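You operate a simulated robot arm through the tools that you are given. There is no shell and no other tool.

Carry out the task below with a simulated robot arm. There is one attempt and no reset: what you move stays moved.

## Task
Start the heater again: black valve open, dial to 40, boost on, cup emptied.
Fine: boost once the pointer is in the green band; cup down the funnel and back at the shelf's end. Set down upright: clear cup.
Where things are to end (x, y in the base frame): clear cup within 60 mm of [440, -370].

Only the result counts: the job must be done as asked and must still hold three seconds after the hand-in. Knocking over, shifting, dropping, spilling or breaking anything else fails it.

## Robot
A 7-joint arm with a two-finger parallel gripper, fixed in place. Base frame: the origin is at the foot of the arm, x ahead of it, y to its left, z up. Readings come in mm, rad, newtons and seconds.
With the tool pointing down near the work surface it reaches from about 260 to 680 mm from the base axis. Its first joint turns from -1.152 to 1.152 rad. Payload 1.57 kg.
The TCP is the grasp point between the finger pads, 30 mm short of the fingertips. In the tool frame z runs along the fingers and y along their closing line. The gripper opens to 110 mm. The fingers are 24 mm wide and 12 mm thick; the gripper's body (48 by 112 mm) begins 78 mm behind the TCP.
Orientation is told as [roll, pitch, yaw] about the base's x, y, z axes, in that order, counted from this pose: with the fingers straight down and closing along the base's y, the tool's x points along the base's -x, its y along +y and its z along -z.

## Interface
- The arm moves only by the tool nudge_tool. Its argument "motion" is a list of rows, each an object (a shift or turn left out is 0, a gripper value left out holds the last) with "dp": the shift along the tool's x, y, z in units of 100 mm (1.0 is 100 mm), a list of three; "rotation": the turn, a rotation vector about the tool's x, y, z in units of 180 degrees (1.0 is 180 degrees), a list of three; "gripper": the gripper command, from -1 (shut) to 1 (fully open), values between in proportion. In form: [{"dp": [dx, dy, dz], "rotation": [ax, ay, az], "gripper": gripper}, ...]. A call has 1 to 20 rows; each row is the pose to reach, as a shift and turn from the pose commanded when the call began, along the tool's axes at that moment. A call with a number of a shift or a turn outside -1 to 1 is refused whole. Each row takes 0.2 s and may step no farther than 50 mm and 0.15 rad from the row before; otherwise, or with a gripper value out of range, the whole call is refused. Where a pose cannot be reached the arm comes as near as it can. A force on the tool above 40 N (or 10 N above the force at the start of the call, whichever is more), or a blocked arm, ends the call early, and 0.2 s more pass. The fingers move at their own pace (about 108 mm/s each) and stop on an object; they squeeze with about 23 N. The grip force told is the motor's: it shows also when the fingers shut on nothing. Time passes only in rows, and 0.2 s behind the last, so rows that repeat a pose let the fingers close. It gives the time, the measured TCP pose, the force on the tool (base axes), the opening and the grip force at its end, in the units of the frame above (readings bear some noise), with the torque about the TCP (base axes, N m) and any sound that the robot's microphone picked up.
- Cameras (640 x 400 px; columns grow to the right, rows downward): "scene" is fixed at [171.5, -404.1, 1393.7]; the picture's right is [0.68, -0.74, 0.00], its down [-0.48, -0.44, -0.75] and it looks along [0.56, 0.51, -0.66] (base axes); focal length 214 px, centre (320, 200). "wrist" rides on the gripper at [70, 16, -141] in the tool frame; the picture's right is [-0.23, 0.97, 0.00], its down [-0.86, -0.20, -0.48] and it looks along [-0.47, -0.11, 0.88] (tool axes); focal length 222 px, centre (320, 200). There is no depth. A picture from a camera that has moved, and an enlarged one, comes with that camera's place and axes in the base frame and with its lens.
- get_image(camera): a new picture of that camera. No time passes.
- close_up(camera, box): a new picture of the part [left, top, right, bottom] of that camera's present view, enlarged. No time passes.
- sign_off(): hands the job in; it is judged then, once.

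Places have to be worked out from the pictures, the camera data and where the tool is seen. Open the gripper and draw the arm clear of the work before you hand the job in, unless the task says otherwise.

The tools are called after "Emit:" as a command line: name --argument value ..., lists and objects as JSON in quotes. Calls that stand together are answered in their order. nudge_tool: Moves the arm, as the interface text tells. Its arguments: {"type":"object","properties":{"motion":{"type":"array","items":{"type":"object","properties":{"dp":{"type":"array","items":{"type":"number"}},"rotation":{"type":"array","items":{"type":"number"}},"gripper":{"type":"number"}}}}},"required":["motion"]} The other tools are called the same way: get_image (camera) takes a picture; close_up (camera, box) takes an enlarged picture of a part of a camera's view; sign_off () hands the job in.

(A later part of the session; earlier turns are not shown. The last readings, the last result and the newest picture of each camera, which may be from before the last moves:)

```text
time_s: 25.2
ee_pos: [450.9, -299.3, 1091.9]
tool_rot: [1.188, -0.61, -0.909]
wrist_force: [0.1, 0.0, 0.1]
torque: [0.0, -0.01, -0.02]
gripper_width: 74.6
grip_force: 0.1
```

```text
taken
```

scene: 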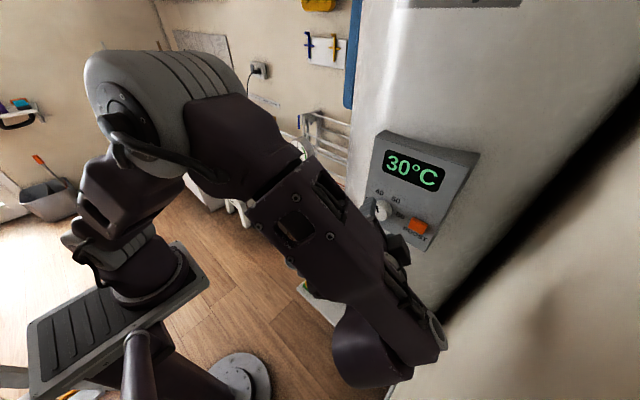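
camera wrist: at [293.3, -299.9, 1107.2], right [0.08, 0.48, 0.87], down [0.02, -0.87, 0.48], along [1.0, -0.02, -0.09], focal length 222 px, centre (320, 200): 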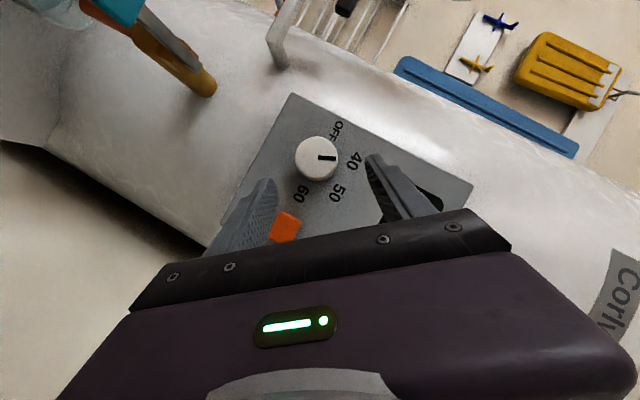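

Emit:
close_up --camera "wrist" --box '[260, 90, 400, 220]'

Emit:
close_up --camera "scene" --box '[270, 120, 350, 200]'

Emit:
close_up --camera "scene" --box '[360, 170, 460, 260]'

```text
3.08 times, centred on (330, 155) of wrist
camera zoom: at [293.3, -299.9, 1107.2], right [0.08, 0.48, 0.87], down [0.02, -0.87, 0.48], along [1.0, -0.02, -0.09], focal length 684 px, centre (289, 338)
```

zoom: 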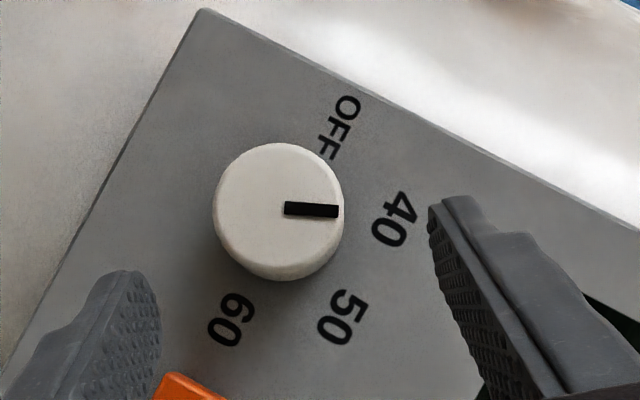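

```text
5.00 times, centred on (310, 160) of scene
camera zoom: at [171.5, -404.1, 1393.7], right [0.68, -0.74, 0.0], down [-0.48, -0.44, -0.75], along [0.56, 0.51, -0.66], focal length 1072 px, centre (370, 400)
```

zoom: 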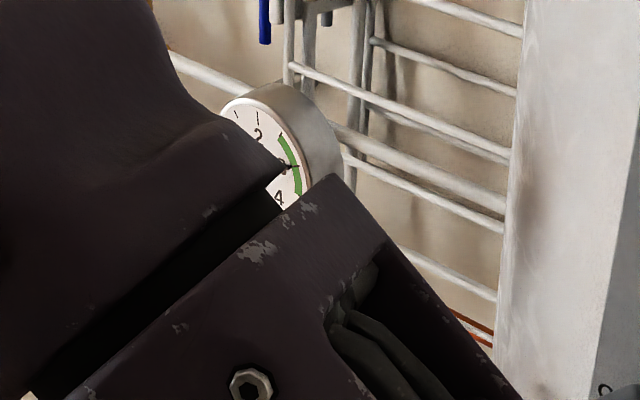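

```text
4.44 times, centred on (410, 215) of scene
camera zoom: at [171.5, -404.1, 1393.7], right [0.68, -0.74, 0.0], down [-0.48, -0.44, -0.75], along [0.56, 0.51, -0.66], focal length 953 px, centre (-80, 133)
```

zoom: 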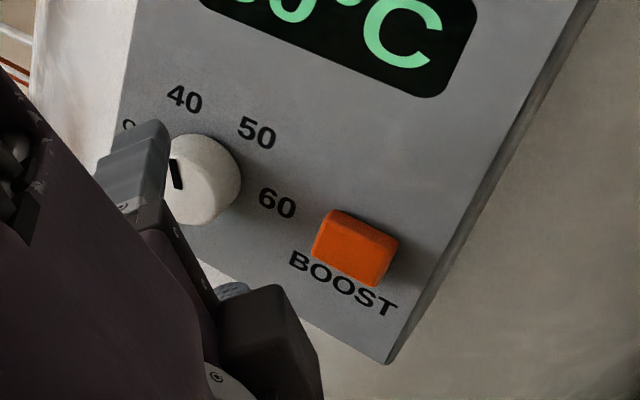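

The dial mark points at 40 and the gauge pointer is at about 3, inside the green band. I close the fingers, roll the tool back upright and move in front of the boost button (about (520, -352, 1069)), staying 35 mm off.

Emit:
nudge_tool --motion '[{"dp": [-0.06, -0.05, -0.036], "rotation": [0.0225, 0.0016, -0.0387], "gripper": -1}, {"dp": [-0.12, -0.1, -0.072], "rotation": [0.045, 0.0032, -0.0773]}, {"dp": [-0.18, -0.14, -0.108], "rotation": [0.0675, 0.0048, -0.116]}, {"dp": [-0.24, -0.19, -0.143], "rotation": [0.09, 0.0064, -0.1547]}, {"dp": [-0.3, -0.24, -0.18], "rotation": [0.1125, 0.008, -0.1933]}, {"dp": [-0.353, -0.283, -0.215], "rotation": [0.135, 0.0096, -0.232]}, {"dp": [-0.353, -0.283, -0.215], "rotation": [0.135, 0.0096, -0.232]}]'

Emit:
get_image --camera "wrist"

Emit:
get_image --camera "scene"

```text
time_s: 26.8
ee_pos: [450.9, -351.5, 1096.5]
tool_rot: [0.038, -1.04, 0.0]
wrist_force: [1.1, -1.4, 0.8]
torque: [-0.01, -0.04, 0.0]
gripper_width: 0.0
grip_force: 20.9
```

```text
taken
camera wrist: at [293.9, -340.0, 1107.4], right [0.08, 0.97, 0.21], down [0.03, -0.22, 0.98], along [1.0, -0.07, -0.04], focal length 222 px, centre (320, 200)
```

wrist: 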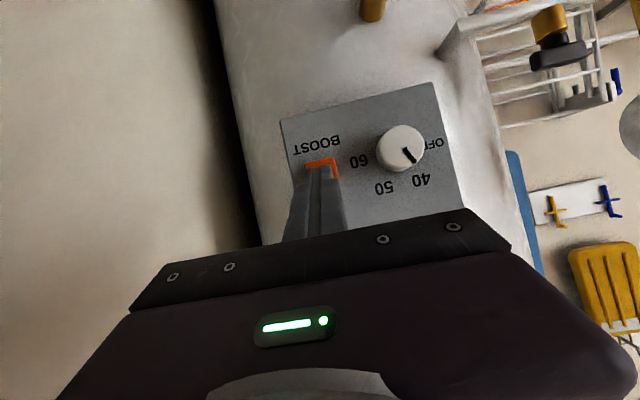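

```text
taken
```

scene: 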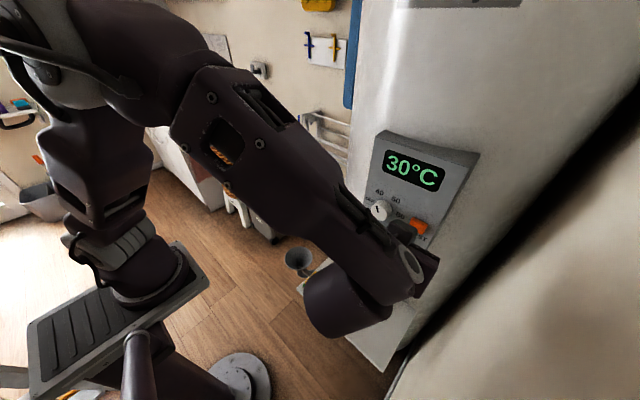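

The dial still reads 40 and the button is right ahead of the fingertips. I advance and press along +x in small steps, listening for a click.

Emit:
nudge_tool --motion '[{"dp": [0.028, 0.01, 0.16]}, {"dp": [0.055, 0.01, 0.311]}, {"dp": [0.035, 0.01, 0.345]}, {"dp": [0.015, 0.01, 0.38]}, {"dp": [-0.005, 0.01, 0.414]}, {"dp": [-0.015, 0.01, 0.431]}, {"dp": [-0.025, 0.01, 0.448]}]'

Emit:
close_up --camera "scene" --box '[360, 130, 480, 270]'

Emit:
get_image --camera "wrist"

```text
time_s: 28.4
ee_pos: [490.9, -348.9, 1075.1]
tool_rot: [0.041, -1.039, -0.004]
wrist_force: [-3.9, -0.8, 1.3]
torque: [0.01, 0.01, -0.05]
gripper_width: 0.2
grip_force: 21.2
heard: click
```

```text
2.86 times, centred on (420, 200) of scene
camera zoom: at [171.4, -404.1, 1393.7], right [0.68, -0.74, 0.0], down [-0.48, -0.44, -0.75], along [0.56, 0.51, -0.66], focal length 613 px, centre (34, 200)
```

zoom: 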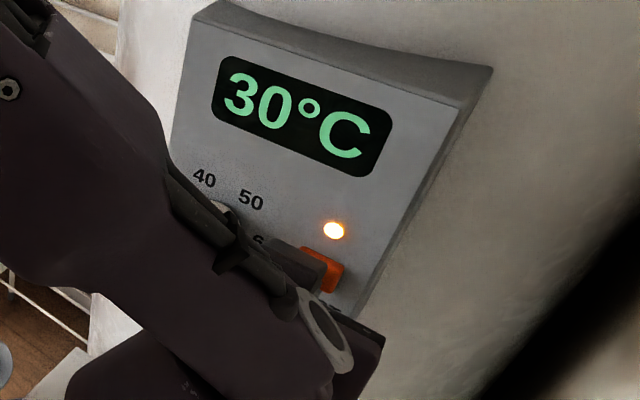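

```text
taken
camera wrist: at [333.3, -337.0, 1086.9], right [0.08, 0.97, 0.22], down [0.03, -0.22, 0.98], along [1.0, -0.07, -0.05], focal length 222 px, centre (320, 200)
```

wrist: 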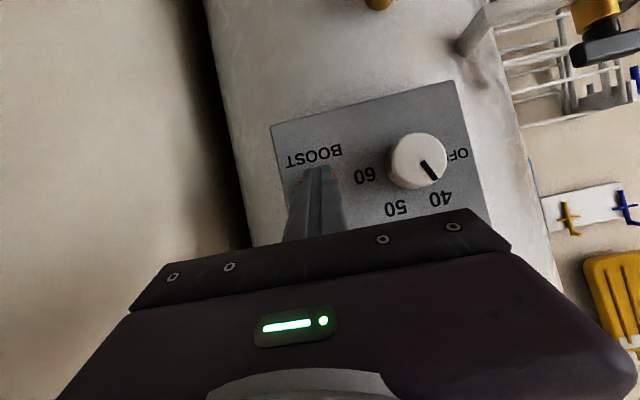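

A click was heard and the boost lamp is lit. I retreat straight back without touching the button again, and check the panel and gauge.

Emit:
nudge_tool --motion '[{"dp": [0.1, 0, -0.17]}, {"dp": [0.2, 0, -0.34]}, {"dp": [0.253, 0, -0.431]}, {"dp": [0.253, 0, -0.6]}, {"dp": [0.253, 0, -0.6]}]'

Emit:
get_image --camera "wrist"

Emit:
get_image --camera "scene"

```text
time_s: 29.6
ee_pos: [426.1, -350.8, 1084.9]
tool_rot: [0.041, -1.041, -0.003]
wrist_force: [0.5, 0.6, -0.5]
torque: [-0.03, -0.05, 0.02]
gripper_width: 0.0
grip_force: 21.2
```

```text
taken
camera wrist: at [268.5, -339.1, 1096.2], right [0.08, 0.97, 0.22], down [0.03, -0.22, 0.98], along [1.0, -0.07, -0.04], focal length 222 px, centre (320, 200)
```

wrist: 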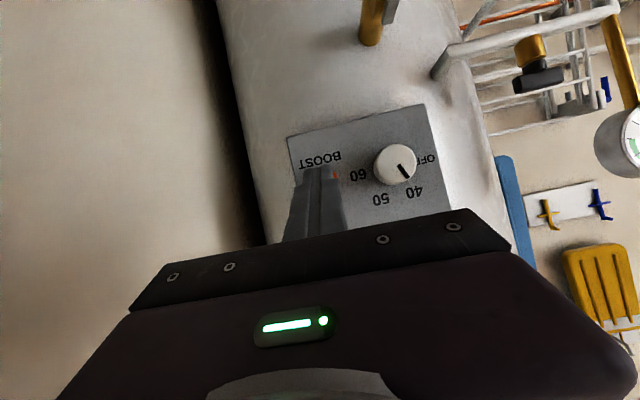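

```text
taken
```

scene: 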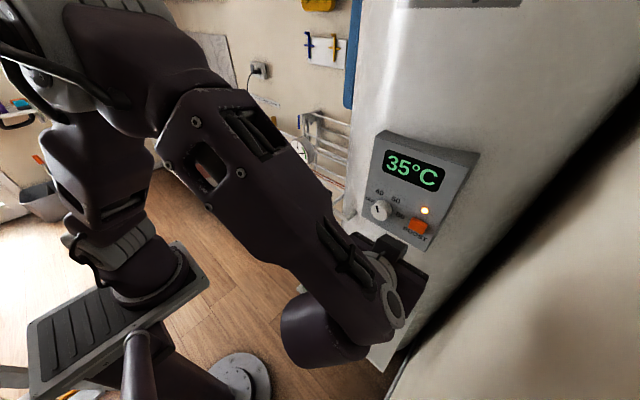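

The display has risen to 35°C with boost lit. Now for the cup: I lower the hand on the right side of the tap (y≈-350, clear of the tap lever) while easing the tilt to 45°.

Emit:
nudge_tool --motion '[{"dp": [0.27, 0, 0.16], "rotation": [0, 0.028, 0]}, {"dp": [0.54, 0, 0.32], "rotation": [0, 0.056, 0]}, {"dp": [0.82, 0, 0.48], "rotation": [0, 0.083, 0]}, {"dp": [0.82, 0, 0.48], "rotation": [0, 0.083, 0]}]'

Emit:
get_image --camera "wrist"

Emit:
get_image --camera "scene"

```text
time_s: 30.6
ee_pos: [428.4, -350.2, 991.4]
tool_rot: [0.029, -0.779, 0.014]
wrist_force: [-0.4, -0.8, 0.7]
torque: [0.01, 0.0, -0.01]
gripper_width: 0.0
grip_force: 21.2
```

```text
taken
camera wrist: at [278.8, -338.2, 1041.7], right [0.13, 0.98, 0.18], down [0.28, -0.21, 0.94], along [0.95, -0.07, -0.3], focal length 222 px, centre (320, 200)
```

wrist: 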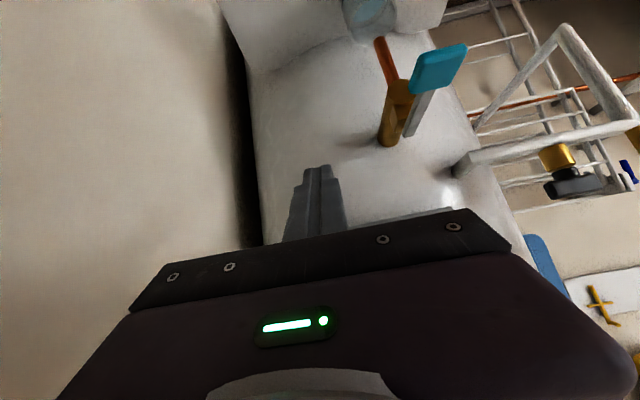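

```text
taken
```

scene: 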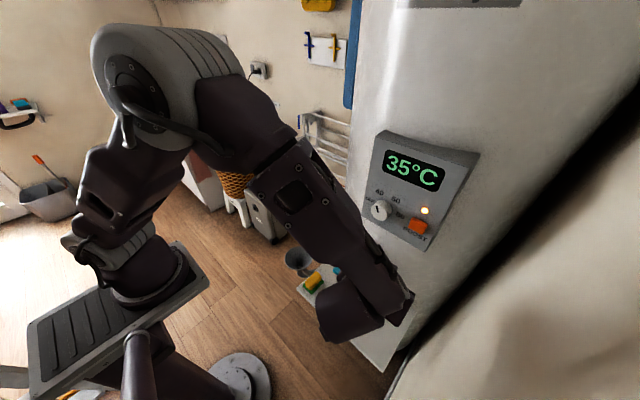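

Reached well at 45°. I continue down on this side.

Emit:
nudge_tool --motion '[{"dp": [0.26, 0, 0.21]}, {"dp": [0.52, 0, 0.43]}, {"dp": [0.77, 0, 0.64]}, {"dp": [0.77, 0, 0.64]}]'

Emit:
get_image --camera "wrist"

```text
time_s: 31.6
ee_pos: [415.9, -347.0, 889.7]
tool_rot: [0.03, -0.778, 0.014]
wrist_force: [0.0, 0.1, 0.2]
torque: [0.01, 0.01, -0.02]
gripper_width: 0.1
grip_force: 21.7
```

```text
taken
camera wrist: at [268.6, -336.7, 941.0], right [0.13, 0.98, 0.18], down [0.28, -0.21, 0.94], along [0.95, -0.07, -0.3], focal length 222 px, centre (320, 200)
```

wrist: 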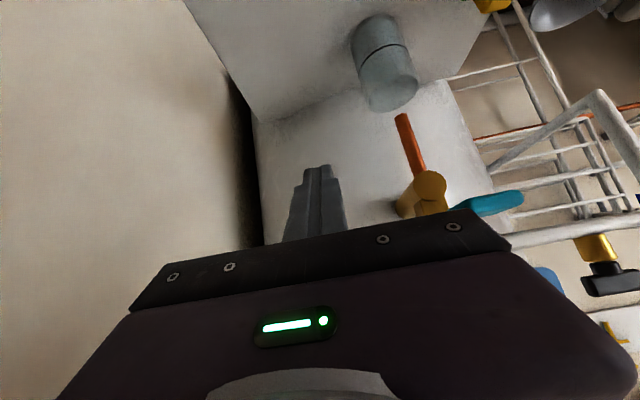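

The cup, with water line about mid-height, and the spout end above it are visible. I go down another 100 mm.

Emit:
nudge_tool --motion '[{"dp": [0.26, 0, 0.21]}, {"dp": [0.52, 0, 0.43]}, {"dp": [0.77, 0, 0.64]}, {"dp": [0.77, 0, 0.64]}]'

Emit:
get_image --camera "wrist"

Emit:
get_image --camera "scene"

```text
time_s: 32.6
ee_pos: [406.7, -347.8, 790.6]
tool_rot: [0.03, -0.779, 0.013]
wrist_force: [0.0, -0.4, 0.2]
torque: [0.0, 0.0, 0.0]
gripper_width: 0.0
grip_force: 21.7
```

```text
taken
camera wrist: at [258.9, -335.9, 842.5], right [0.13, 0.98, 0.18], down [0.28, -0.21, 0.94], along [0.95, -0.07, -0.3], focal length 222 px, centre (320, 200)
```

wrist: 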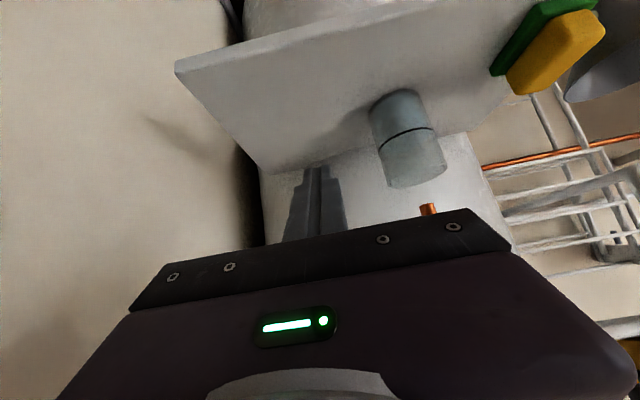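

```text
taken
```

scene: 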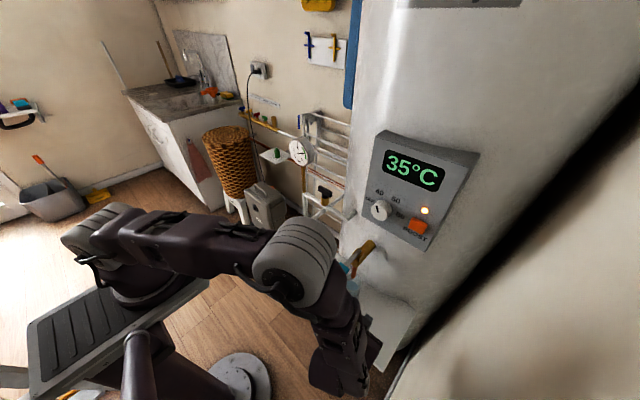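

Reached (407, -348, 791). I check the gauge and dial from the scene camera, and zoom on the cup from the wrist.

Emit:
close_up --camera "scene" --box '[280, 130, 360, 220]'

Emit:
close_up --camera "scene" --box '[360, 130, 460, 240]'

Emit:
close_up --camera "wrist" --box '[340, 60, 500, 220]'

Emit:
close_up --camera "scene" --box '[240, 200, 420, 390]'

```text
4.44 times, centred on (320, 175) of scene
camera zoom: at [171.5, -404.1, 1393.7], right [0.68, -0.74, 0.0], down [-0.48, -0.44, -0.75], along [0.56, 0.51, -0.66], focal length 953 px, centre (320, 311)
```

zoom: 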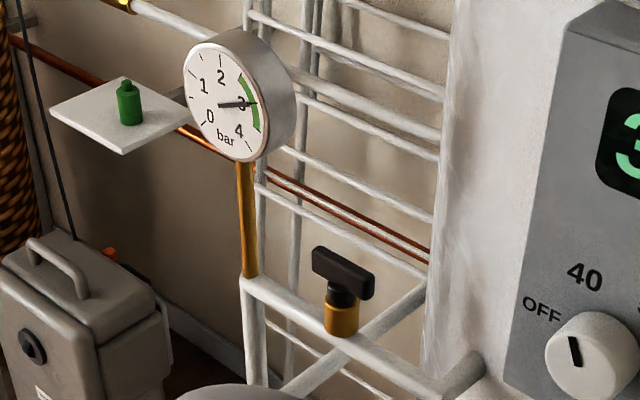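

```text
3.64 times, centred on (410, 185) of scene
camera zoom: at [171.5, -404.1, 1393.7], right [0.68, -0.74, 0.0], down [-0.48, -0.44, -0.75], along [0.56, 0.51, -0.66], focal length 780 px, centre (-7, 254)
```

zoom: 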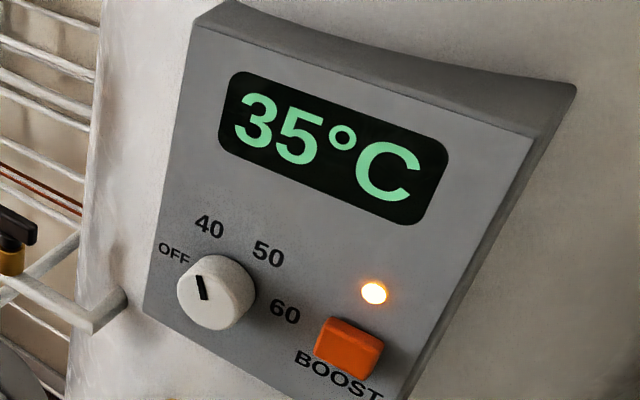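

```text
2.50 times, centred on (420, 140) of wrist
camera zoom: at [258.9, -335.9, 842.5], right [0.13, 0.98, 0.18], down [0.28, -0.21, 0.94], along [0.95, -0.07, -0.3], focal length 555 px, centre (70, 350)
```

zoom: 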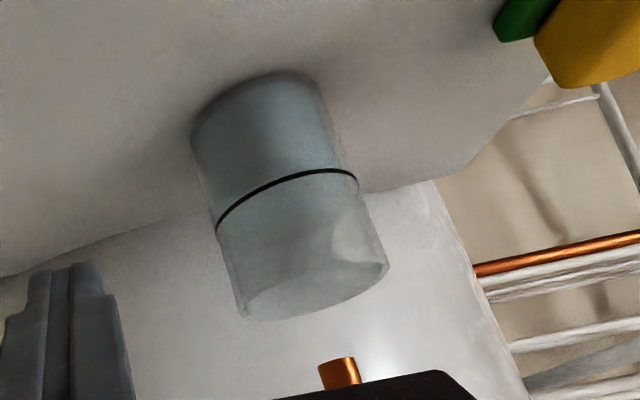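

```text
2.11 times, centred on (330, 295) of scene
camera zoom: at [171.5, -404.1, 1393.7], right [0.68, -0.74, 0.0], down [-0.48, -0.44, -0.75], along [0.56, 0.51, -0.66], focal length 452 px, centre (299, 0)
```

zoom: 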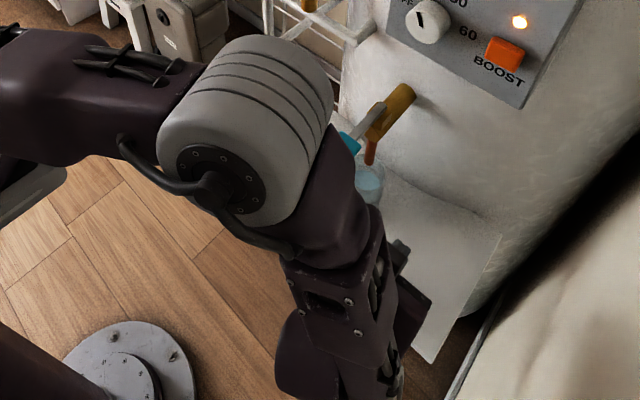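

Gauge steady at 3, dial at 40, boost lamp on. The cup measures about 64 mm across, z 665–767, centred near (485, -249), half full. I open the gripper and move in front of it, below the tap lever.

Emit:
nudge_tool --motion '[{"dp": [0.13, 0.25, 0.09], "gripper": 1}, {"dp": [0.25, 0.5, 0.17]}, {"dp": [0.38, 0.75, 0.26]}, {"dp": [0.507, 0.98, 0.343]}, {"dp": [0.507, 0.98, 0.343]}]'

Emit:
get_image --camera "wrist"

Emit:
get_image --camera "scene"

```text
time_s: 33.8
ee_pos: [390.1, -245.6, 733.7]
tool_rot: [0.029, -0.779, 0.012]
wrist_force: [-0.5, -0.2, -0.7]
torque: [0.0, -0.01, 0.01]
gripper_width: 109.9
grip_force: 0.1
```

```text
taken
camera wrist: at [242.0, -235.6, 785.2], right [0.13, 0.98, 0.18], down [0.28, -0.21, 0.94], along [0.95, -0.07, -0.3], focal length 222 px, centre (320, 200)
```

wrist: 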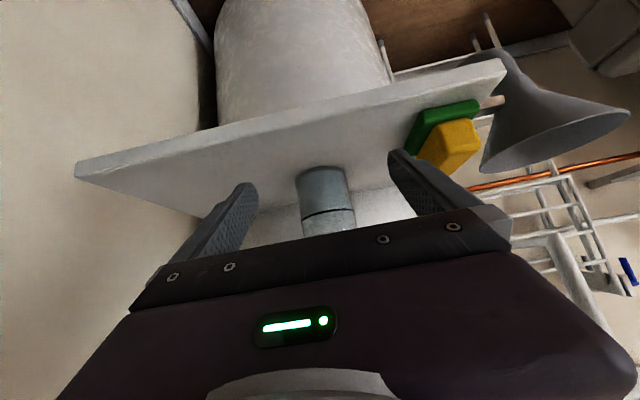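

```text
taken
```

scene: 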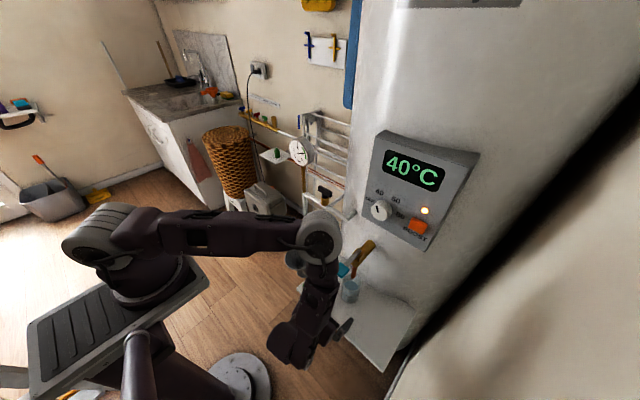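

Display reads 40 °C. The cup lies centred between the open fingers (y≈-247), so I advance to straddle it at about mid-height.

Emit:
nudge_tool --motion '[{"dp": [-0.14, 0, 0.19]}, {"dp": [-0.29, -0.01, 0.38]}, {"dp": [-0.43, -0.015, 0.57]}, {"dp": [-0.573, -0.015, 0.757]}, {"dp": [-0.573, -0.015, 0.757]}]'

Emit:
get_image --camera "wrist"

Emit:
close_up --camera "scene" --box '[270, 210, 430, 380]'

```text
time_s: 35.0
ee_pos: [484.8, -243.5, 719.9]
tool_rot: [0.031, -0.778, 0.012]
wrist_force: [0.4, -0.2, 0.1]
torque: [0.03, 0.01, -0.02]
gripper_width: 110.0
grip_force: 0.1
```

```text
taken
camera wrist: at [336.3, -232.5, 771.1], right [0.13, 0.97, 0.18], down [0.28, -0.21, 0.94], along [0.95, -0.07, -0.3], focal length 222 px, centre (320, 200)
```

wrist: 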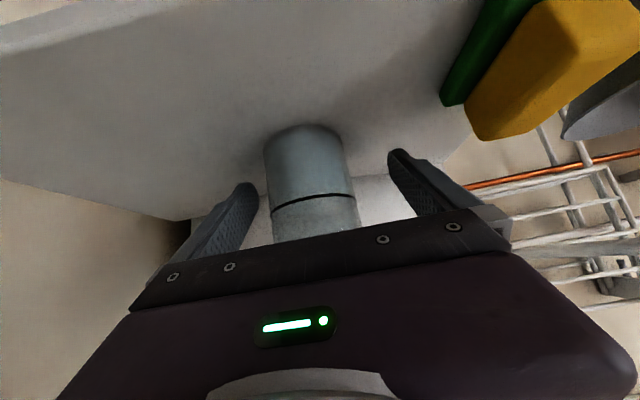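

```text
2.35 times, centred on (350, 295) of scene
camera zoom: at [171.5, -404.1, 1393.7], right [0.68, -0.74, 0.0], down [-0.48, -0.44, -0.75], along [0.56, 0.51, -0.66], focal length 505 px, centre (249, -24)
```

zoom: 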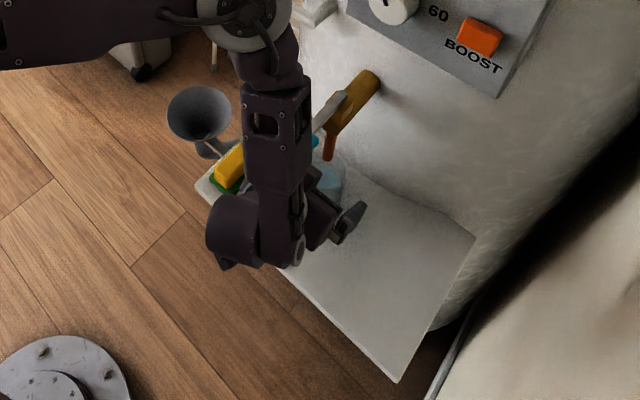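

The fingers appear to be around the cup, but I want to confirm its x before closing, so I enlarge both views.

Emit:
close_up --camera "wrist" --box '[180, 100, 440, 260]'

Emit:
close_up --camera "scene" --box '[320, 250, 390, 320]'

```text
2.46 times, centred on (310, 180) of wrist
camera zoom: at [336.3, -232.5, 771.1], right [0.13, 0.97, 0.18], down [0.28, -0.21, 0.94], along [0.95, -0.07, -0.3], focal length 547 px, centre (345, 249)
```

zoom: 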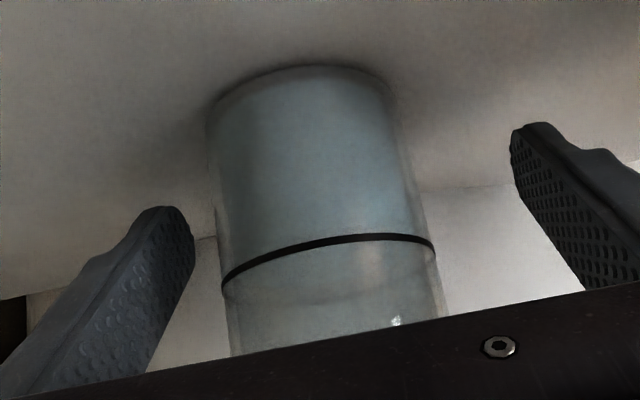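

```text
5.71 times, centred on (355, 285) of scene
camera zoom: at [171.5, -404.1, 1393.7], right [0.68, -0.74, 0.0], down [-0.48, -0.44, -0.75], along [0.56, 0.51, -0.66], focal length 1226 px, centre (120, -286)
```

zoom: 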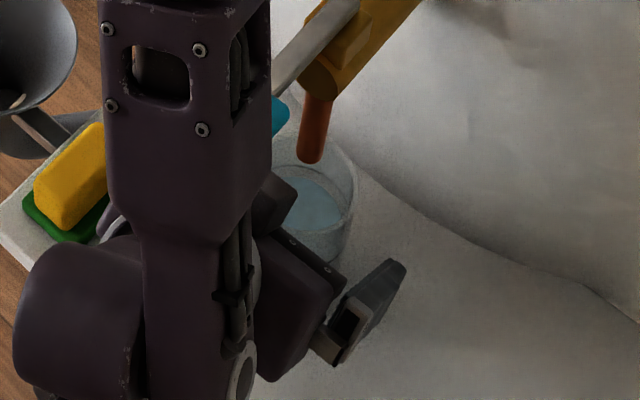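

The cup works out at about (487, -250) with a radius near 29–30 mm, so I shift 6 mm to -y to centre, then close in stages.

Emit:
nudge_tool --motion '[{"dp": [0, -0.03, 0], "gripper": 1}, {"dp": [0, -0.06, 0]}, {"dp": [0, -0.06, 0], "gripper": 0.5}, {"dp": [0, -0.06, 0], "gripper": 0.25}, {"dp": [0, -0.06, 0], "gripper": 0.25}]'

Emit:
close_up --camera "wrist" --box '[180, 100, 440, 260]'

```text
time_s: 36.2
ee_pos: [484.6, -248.6, 719.7]
tool_rot: [0.03, -0.778, 0.011]
wrist_force: [0.6, -0.2, 0.0]
torque: [0.03, 0.02, 0.0]
gripper_width: 68.6
grip_force: 0.0
```

```text
2.46 times, centred on (310, 180) of wrist
camera zoom: at [336.4, -238.5, 771.3], right [0.13, 0.98, 0.18], down [0.28, -0.21, 0.94], along [0.95, -0.07, -0.3], focal length 547 px, centre (345, 249)
```

zoom: 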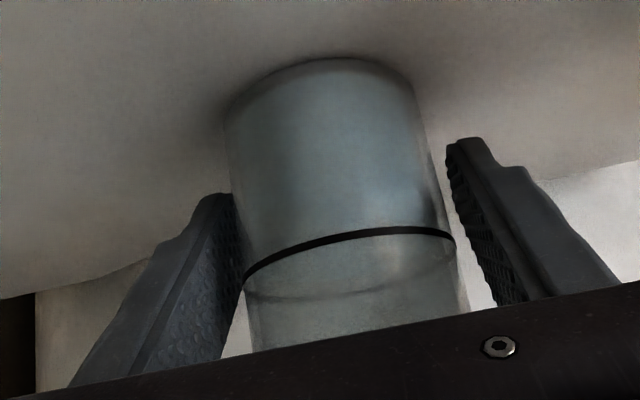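

Nearly touching at 69 mm on both sides; I close the rest of the way.

Emit:
nudge_tool --motion '[{"gripper": 0.18}, {"gripper": 0.12}, {"gripper": 0.06}, {"gripper": 0.0}, {"gripper": -0.2}, {"gripper": -1}, {"gripper": -1}]'

Emit:
close_up --camera "wrist" --box '[180, 100, 440, 260]'

```text
time_s: 37.8
ee_pos: [484.9, -249.5, 720.2]
tool_rot: [0.03, -0.777, 0.013]
wrist_force: [1.0, -1.3, 1.6]
torque: [-0.12, -0.02, 0.0]
gripper_width: 58.8
grip_force: 23.2
```

```text
2.46 times, centred on (310, 180) of wrist
camera zoom: at [336.5, -238.5, 771.4], right [0.13, 0.98, 0.18], down [0.28, -0.21, 0.94], along [0.95, -0.07, -0.3], focal length 547 px, centre (345, 249)
```

zoom: 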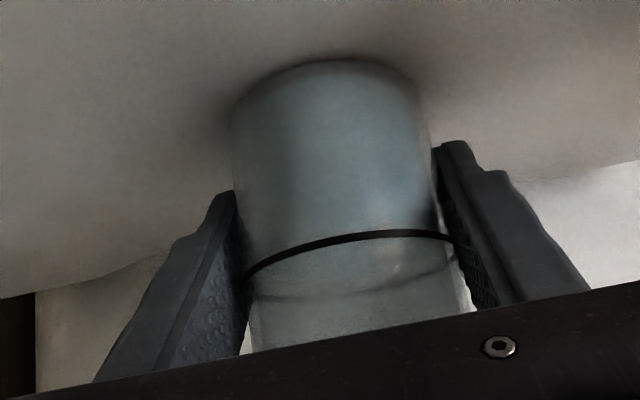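

Gripped at 59 mm. I lift 15 mm straight up, then draw the cup back out from under the spout smoothly.

Emit:
nudge_tool --motion '[{"dp": [-0.035, 0, -0.036]}, {"dp": [-0.07, 0, -0.071]}, {"dp": [-0.105, 0, -0.107]}, {"dp": [-0.075, 0, -0.137]}, {"dp": [0.0, 0, -0.212]}, {"dp": [0.1, 0, -0.31]}, {"dp": [0.2, 0, -0.41]}, {"dp": [0.3, 0, -0.508]}, {"dp": [0.4, 0, -0.607]}, {"dp": [0.46, 0, -0.666]}, {"dp": [0.49, 0, -0.696]}]'

Emit:
get_image --camera "wrist"

Emit:
get_image --camera "scene"

```text
time_s: 40.2
ee_pos: [401.0, -253.4, 734.0]
tool_rot: [0.031, -0.778, 0.012]
wrist_force: [-0.2, 0.3, -1.0]
torque: [-0.05, -0.01, -0.01]
gripper_width: 58.8
grip_force: 22.7
```

```text
taken
camera wrist: at [252.5, -242.0, 785.1], right [0.13, 0.98, 0.18], down [0.28, -0.21, 0.94], along [0.95, -0.07, -0.3], focal length 222 px, centre (320, 200)
```

wrist: 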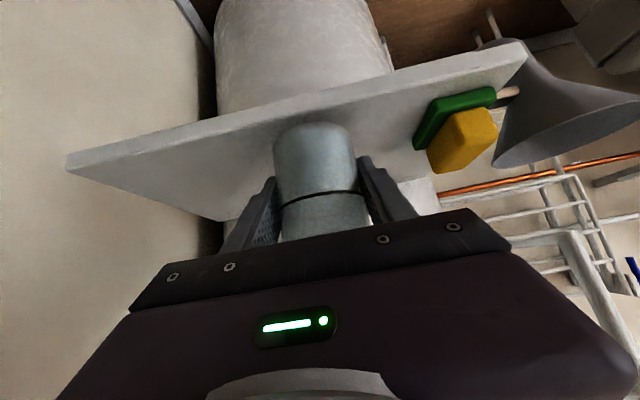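

```text
taken
```

scene: 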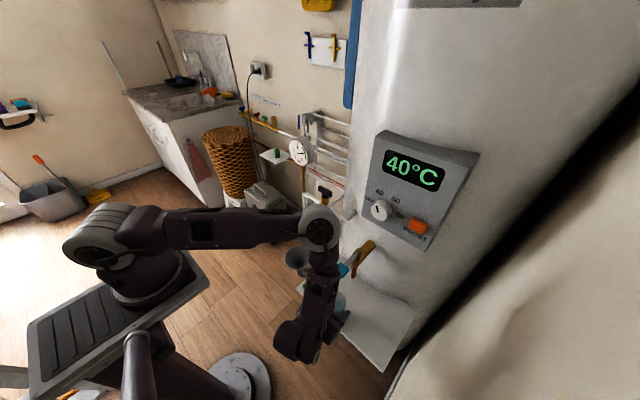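

The cup is out and held level. I zoom in on the funnel to pin down its rim before pouring.

Emit:
close_up --camera "scene" --box '[270, 230, 340, 310]'

Emit:
close_up --camera "wrist" --box '[440, 20, 640, 200]'

```text
5.00 times, centred on (305, 270) of scene
camera zoom: at [171.5, -404.1, 1393.7], right [0.68, -0.74, 0.0], down [-0.48, -0.44, -0.75], along [0.56, 0.51, -0.66], focal length 1072 px, centre (395, -150)
```

zoom: 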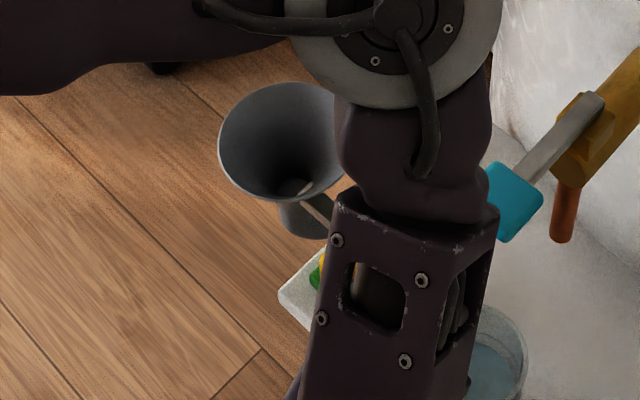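

```text
2.22 times, centred on (540, 110) of wrist
camera zoom: at [252.5, -242.0, 785.1], right [0.13, 0.98, 0.18], down [0.28, -0.21, 0.94], along [0.95, -0.07, -0.3], focal length 494 px, centre (-169, 400)
```

zoom: 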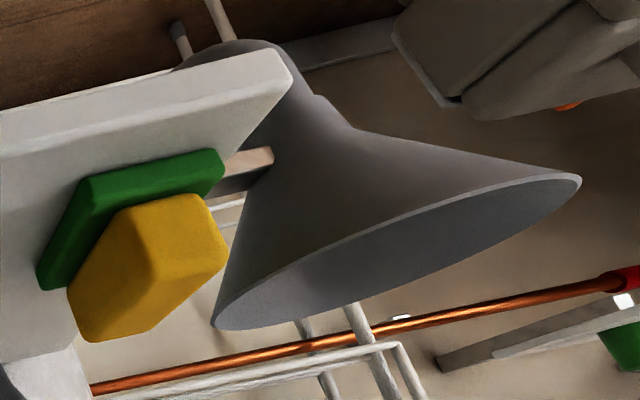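

The funnel rim is centred near (453, -36, 712) with a radius of about 51 mm. I'll carry the cup level over the sponge toward the near side of the funnel, then tip it sideways toward +y; first move diagonally away from the tap.

Emit:
nudge_tool --motion '[{"dp": [-0.02, 0.08, -0.02]}, {"dp": [-0.07, 0.24, -0.07]}, {"dp": [-0.13, 0.43, -0.13]}, {"dp": [-0.19, 0.62, -0.19]}, {"dp": [-0.25, 0.8, -0.25]}, {"dp": [-0.28, 0.91, -0.285]}, {"dp": [-0.28, 0.95, -0.285]}, {"dp": [-0.28, 0.95, -0.285]}]'

Emit:
get_image --camera "wrist"

Emit:
get_image --camera "scene"

```text
time_s: 42.0
ee_pos: [396.9, -159.9, 776.2]
tool_rot: [0.031, -0.777, 0.012]
wrist_force: [-0.3, -0.2, -0.9]
torque: [-0.01, -0.02, -0.02]
gripper_width: 58.5
grip_force: 22.9
```

```text
taken
camera wrist: at [249.1, -148.8, 826.8], right [0.13, 0.98, 0.18], down [0.28, -0.21, 0.94], along [0.95, -0.07, -0.3], focal length 222 px, centre (320, 200)
```

wrist: 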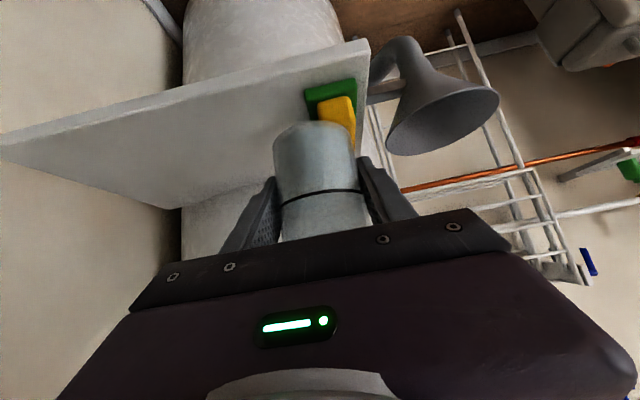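

```text
taken
```

scene: 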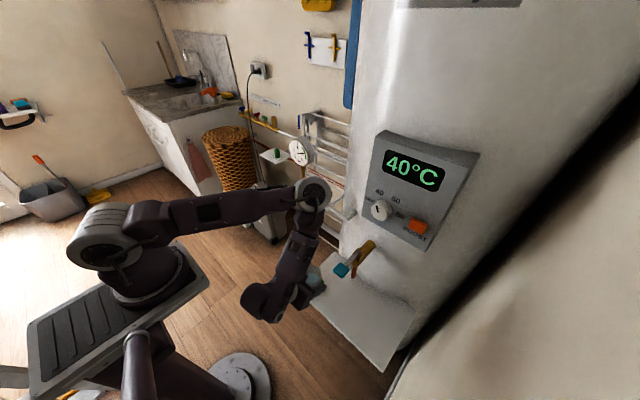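

The cup is level and the funnel rim estimate holds (about (450, -35)). I move to the pre-pour position at about (443, -100, 800).

Emit:
nudge_tool --motion '[{"dp": [-0.04, 0.05, 0.01]}, {"dp": [-0.14, 0.17, 0.04]}, {"dp": [-0.26, 0.32, 0.08]}, {"dp": [-0.38, 0.46, 0.12]}, {"dp": [-0.47, 0.57, 0.145]}, {"dp": [-0.496, 0.6, 0.152]}, {"dp": [-0.496, 0.6, 0.152]}]'

Emit:
get_image --camera "wrist"

Emit:
get_image --camera "scene"

```text
time_s: 43.6
ee_pos: [442.4, -97.6, 801.9]
tool_rot: [0.03, -0.778, 0.013]
wrist_force: [-0.4, 1.1, -1.1]
torque: [-0.01, 0.0, 0.01]
gripper_width: 57.8
grip_force: 23.2
```

```text
taken
camera wrist: at [293.4, -86.7, 852.9], right [0.13, 0.97, 0.18], down [0.28, -0.21, 0.94], along [0.95, -0.07, -0.3], focal length 222 px, centre (320, 200)
```

wrist: 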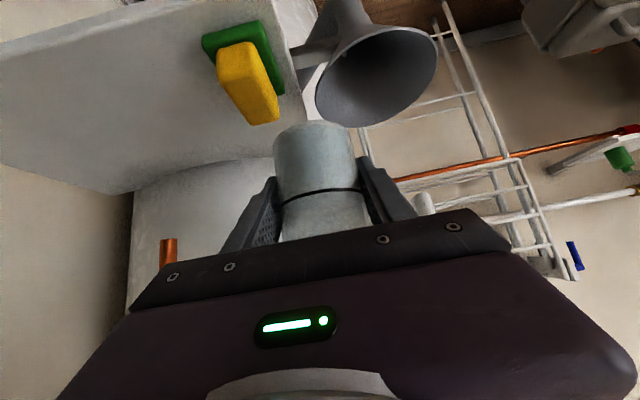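

```text
taken
```

scene: 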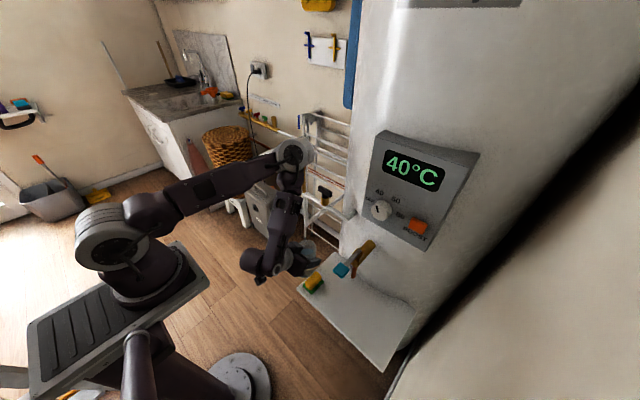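

Everything is clear (the elbow is about 90 mm in front of the gauge). I start tipping toward +y, to 45° first, which shouldn't spill, to see that the arm can do it.

Emit:
nudge_tool --motion '[{"rotation": [0.0148, -0.0002, -0.0146]}, {"rotation": [0.0445, -0.0006, -0.0439]}, {"rotation": [0.0742, -0.001, -0.0731]}, {"rotation": [0.1038, -0.0014, -0.1024]}, {"rotation": [0.1335, -0.0018, -0.1316]}, {"rotation": [0.1632, -0.0022, -0.1609]}, {"rotation": [0.178, -0.0024, -0.1755]}, {"rotation": [0.178, -0.0024, -0.1755]}]'

Emit:
get_image --camera "wrist"

Emit:
get_image --camera "scene"

```text
time_s: 45.4
ee_pos: [476.6, -104.0, 840.5]
tool_rot: [-0.933, -0.534, 0.633]
wrist_force: [0.2, 0.2, 0.0]
torque: [0.0, 0.0, 0.0]
gripper_width: 57.4
grip_force: 22.9
out of reach, approached as far as the arm can: row 3, 4, 5, 6, 7, 8
```

```text
taken
camera wrist: at [326.1, -60.6, 865.5], right [0.14, 0.82, -0.56], down [0.25, 0.52, 0.82], along [0.96, -0.25, -0.14], focal length 222 px, centre (320, 200)
```

wrist: 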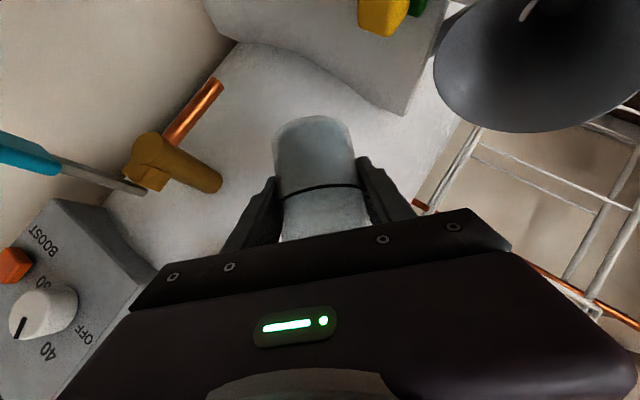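

```text
taken
```

scene: 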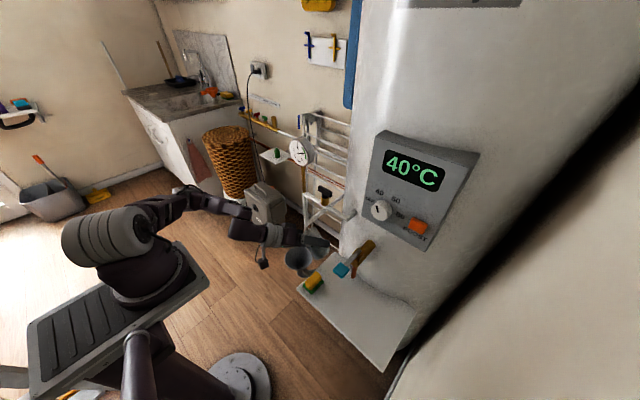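

The tilt is 45° as intended, but the arm drifted to (477, -104, 841) as the exact place was out of reach. I test whether it can come back lower and nearer in this orientation.

Emit:
nudge_tool --motion '[{"dp": [0.11, 0.1, 0.01]}, {"dp": [0.22, 0.2, 0.02]}, {"dp": [0.33, 0.31, 0.036]}, {"dp": [0.33, 0.31, 0.036]}]'

Emit:
get_image --camera "scene"

```text
time_s: 46.4
ee_pos: [476.1, -102.8, 839.4]
tool_rot: [-0.932, -0.535, 0.631]
wrist_force: [-0.2, 0.4, -1.0]
torque: [0.05, -0.01, 0.02]
gripper_width: 57.5
grip_force: 22.9
out of reach, approached as far as the arm can: row 1, 2, 3, 4
```

```text
taken
```

scene: 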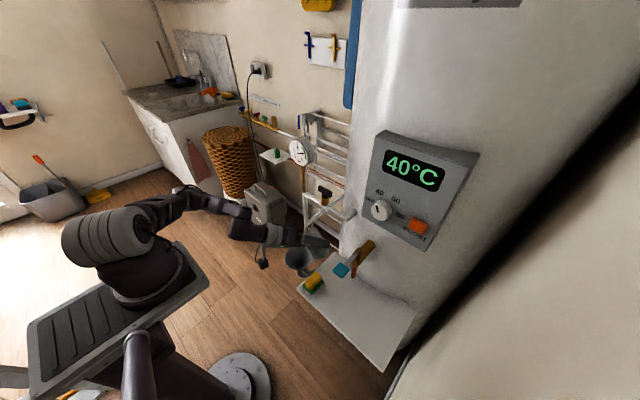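

Stuck here, so I look closely at the arm's posture.

Emit:
close_up --camera "scene" --box '[40, 160, 360, 340]'

```text
2.00 times, centred on (200, 250) of scene
camera zoom: at [171.5, -404.1, 1393.7], right [0.68, -0.74, 0.0], down [-0.48, -0.44, -0.75], along [0.56, 0.51, -0.66], focal length 429 px, centre (560, 100)
```

zoom: 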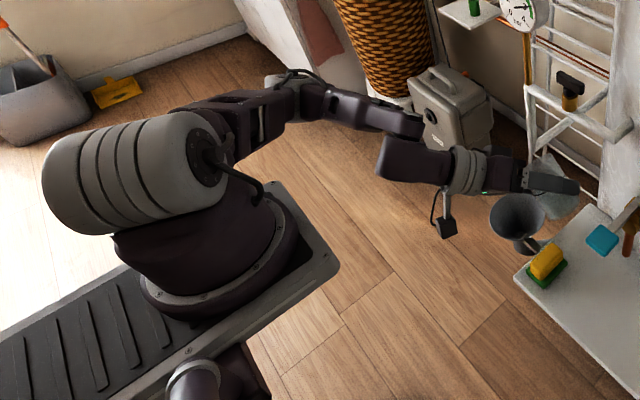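

The tilt toward +y hits a joint limit early, while the opposite turn (as used on the dial) had plenty of range. So I'll come back upright, go to the +y side of the funnel, and pour toward -y instead.

Emit:
nudge_tool --motion '[{"rotation": [-0.0145, -0.0004, 0.0151]}, {"rotation": [-0.0436, -0.0013, 0.0453]}, {"rotation": [-0.0727, -0.0021, 0.0754]}, {"rotation": [-0.1018, -0.003, 0.1056]}, {"rotation": [-0.1309, -0.0038, 0.1358]}, {"rotation": [-0.16, -0.0047, 0.166]}, {"rotation": [-0.1745, -0.005, 0.181]}, {"rotation": [-0.1745, -0.005, 0.181]}]'

Emit:
get_image --camera "wrist"

Emit:
get_image --camera "scene"

```text
time_s: 48.2
ee_pos: [474.8, -105.6, 841.5]
tool_rot: [0.04, -0.807, -0.003]
wrist_force: [0.4, 0.2, -0.9]
torque: [0.01, 0.01, 0.02]
gripper_width: 57.3
grip_force: 23.2
```

```text
taken
camera wrist: at [325.2, -93.3, 889.6], right [0.13, 0.97, 0.19], down [0.25, -0.22, 0.94], along [0.96, -0.08, -0.27], focal length 222 px, centre (320, 200)
```

wrist: 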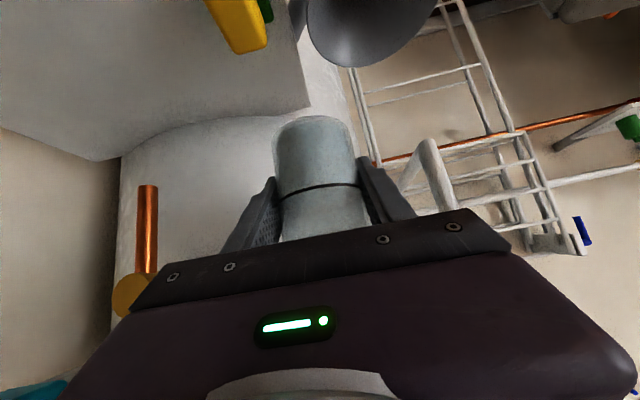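

```text
taken
```

scene: 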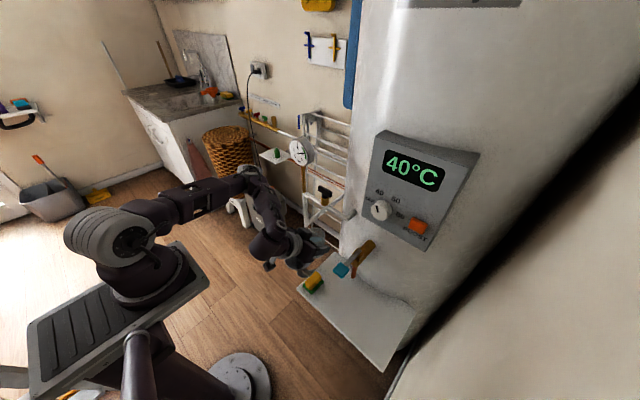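

Upright again with the cup secure. I carry it across above the funnel to its +y side.

Emit:
nudge_tool --motion '[{"dp": [0.03, 0.08, 0]}, {"dp": [0.08, 0.25, 0]}, {"dp": [0.14, 0.43, 0]}, {"dp": [0.2, 0.62, 0]}, {"dp": [0.25, 0.8, 0]}, {"dp": [0.28, 0.88, -0.006]}, {"dp": [0.28, 0.9, -0.006]}]'

Emit:
nudge_tool --motion '[{"dp": [0.05, 0.1, 0.02]}, {"dp": [0.13, 0.23, 0.04]}, {"dp": [0.2, 0.36, 0.06]}, {"dp": [0.25, 0.44, 0.08]}, {"dp": [0.25, 0.45, 0.08]}]'

Emit:
get_image --camera "scene"

Emit:
get_image --camera "wrist"

```text
time_s: 49.8
ee_pos: [456.7, -16.4, 822.9]
tool_rot: [0.04, -0.808, -0.004]
wrist_force: [0.2, 0.4, -1.7]
torque: [0.0, -0.02, -0.01]
gripper_width: 57.3
grip_force: 22.5
out of reach, approached as far as the arm can: row 6, 7
```

```text
time_s: 51.0
ee_pos: [453.4, 17.4, 810.7]
tool_rot: [0.034, -0.796, -0.004]
wrist_force: [-0.2, 0.6, -1.6]
torque: [-0.02, -0.01, -0.01]
gripper_width: 57.2
grip_force: 22.9
out of reach, approached as far as the arm can: row 2, 3, 4, 5
```

```text
taken
```

scene: 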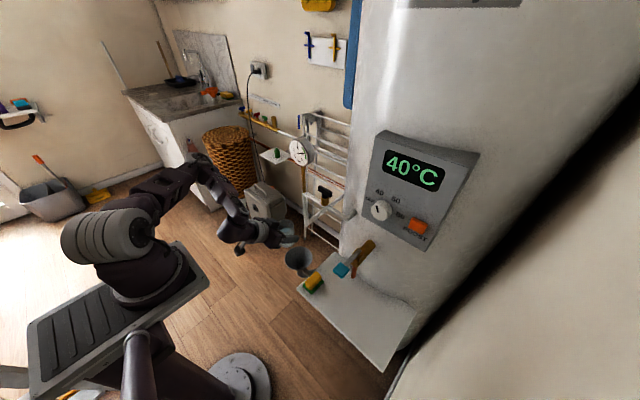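

```text
taken
camera wrist: at [304.6, 30.5, 859.2], right [0.14, 0.97, 0.19], down [0.26, -0.22, 0.94], along [0.95, -0.08, -0.28], focal length 222 px, centre (320, 200)
```

wrist: 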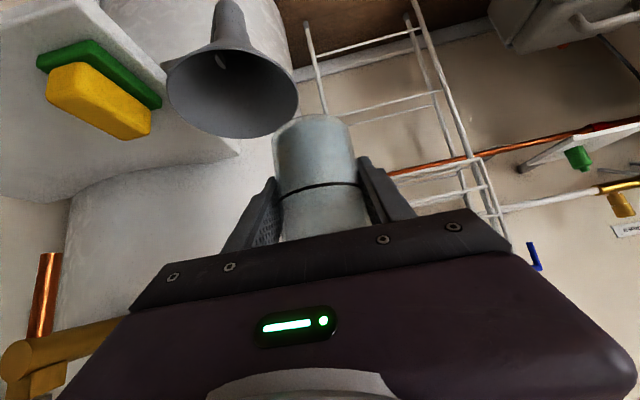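

At (453, 17, 811), with the funnel at about (445, -35) on the -y side. I now tip toward -y to 45° as a test.

Emit:
nudge_tool --motion '[{"rotation": [-0.0146, 0, 0.0149]}, {"rotation": [-0.0438, 0, 0.0446]}, {"rotation": [-0.073, 0, 0.0744]}, {"rotation": [-0.102, 0, 0.1041]}, {"rotation": [-0.1313, 0, 0.1339]}, {"rotation": [-0.16, 0, 0.1636]}, {"rotation": [-0.175, 0, 0.1785]}, {"rotation": [-0.175, 0, 0.1785]}]'

Emit:
get_image --camera "scene"

Emit:
get_image --camera "wrist"

```text
time_s: 52.8
ee_pos: [453.2, 18.2, 809.4]
tool_rot: [0.994, -0.524, -0.617]
wrist_force: [-0.4, 0.1, -0.6]
torque: [0.0, -0.02, 0.02]
gripper_width: 56.8
grip_force: 23.3
```

```text
taken
```

scene: 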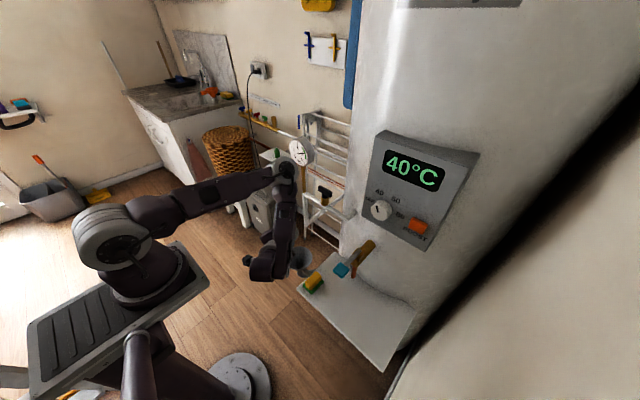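

```text
taken
camera wrist: at [303.6, -9.4, 853.3], right [0.14, 0.56, 0.82], down [0.27, -0.82, 0.51], along [0.95, 0.15, -0.26], focal length 222 px, centre (320, 200)
```

wrist: 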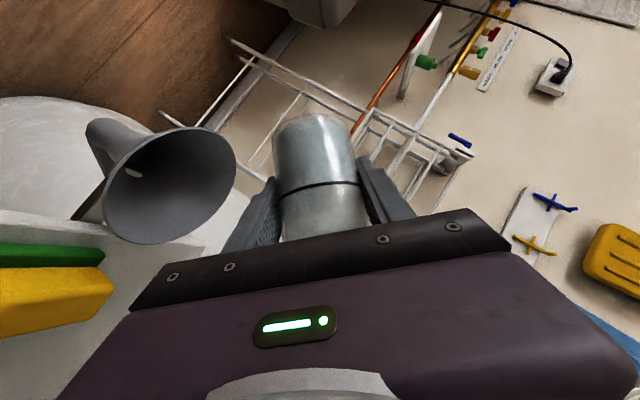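

The opposite tilt works exactly in place. I check the elbow's distance from the gauge before continuing.

Emit:
close_up --camera "scene" --box '[220, 110, 360, 290]'

Emit:
close_up --camera "wrist" --box '[60, 80, 400, 260]'

```text
2.22 times, centred on (290, 200) of scene
camera zoom: at [171.5, -404.1, 1393.7], right [0.68, -0.74, 0.0], down [-0.48, -0.44, -0.75], along [0.56, 0.51, -0.66], focal length 477 px, centre (387, 200)
```

zoom: 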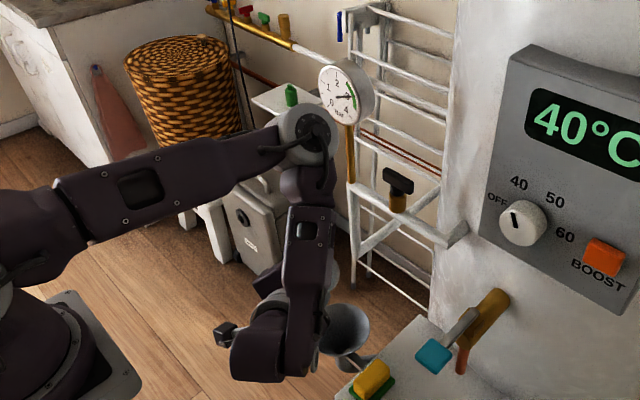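

```text
1.88 times, centred on (230, 170) of wrist
camera zoom: at [303.6, -9.4, 853.3], right [0.14, 0.56, 0.82], down [0.27, -0.82, 0.51], along [0.95, 0.15, -0.26], focal length 418 px, centre (489, 256)
```

zoom: 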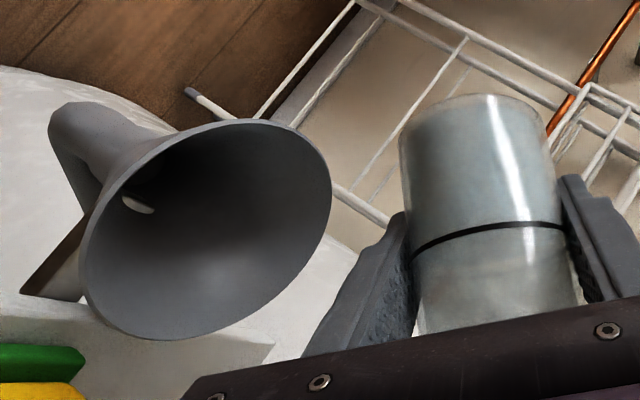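

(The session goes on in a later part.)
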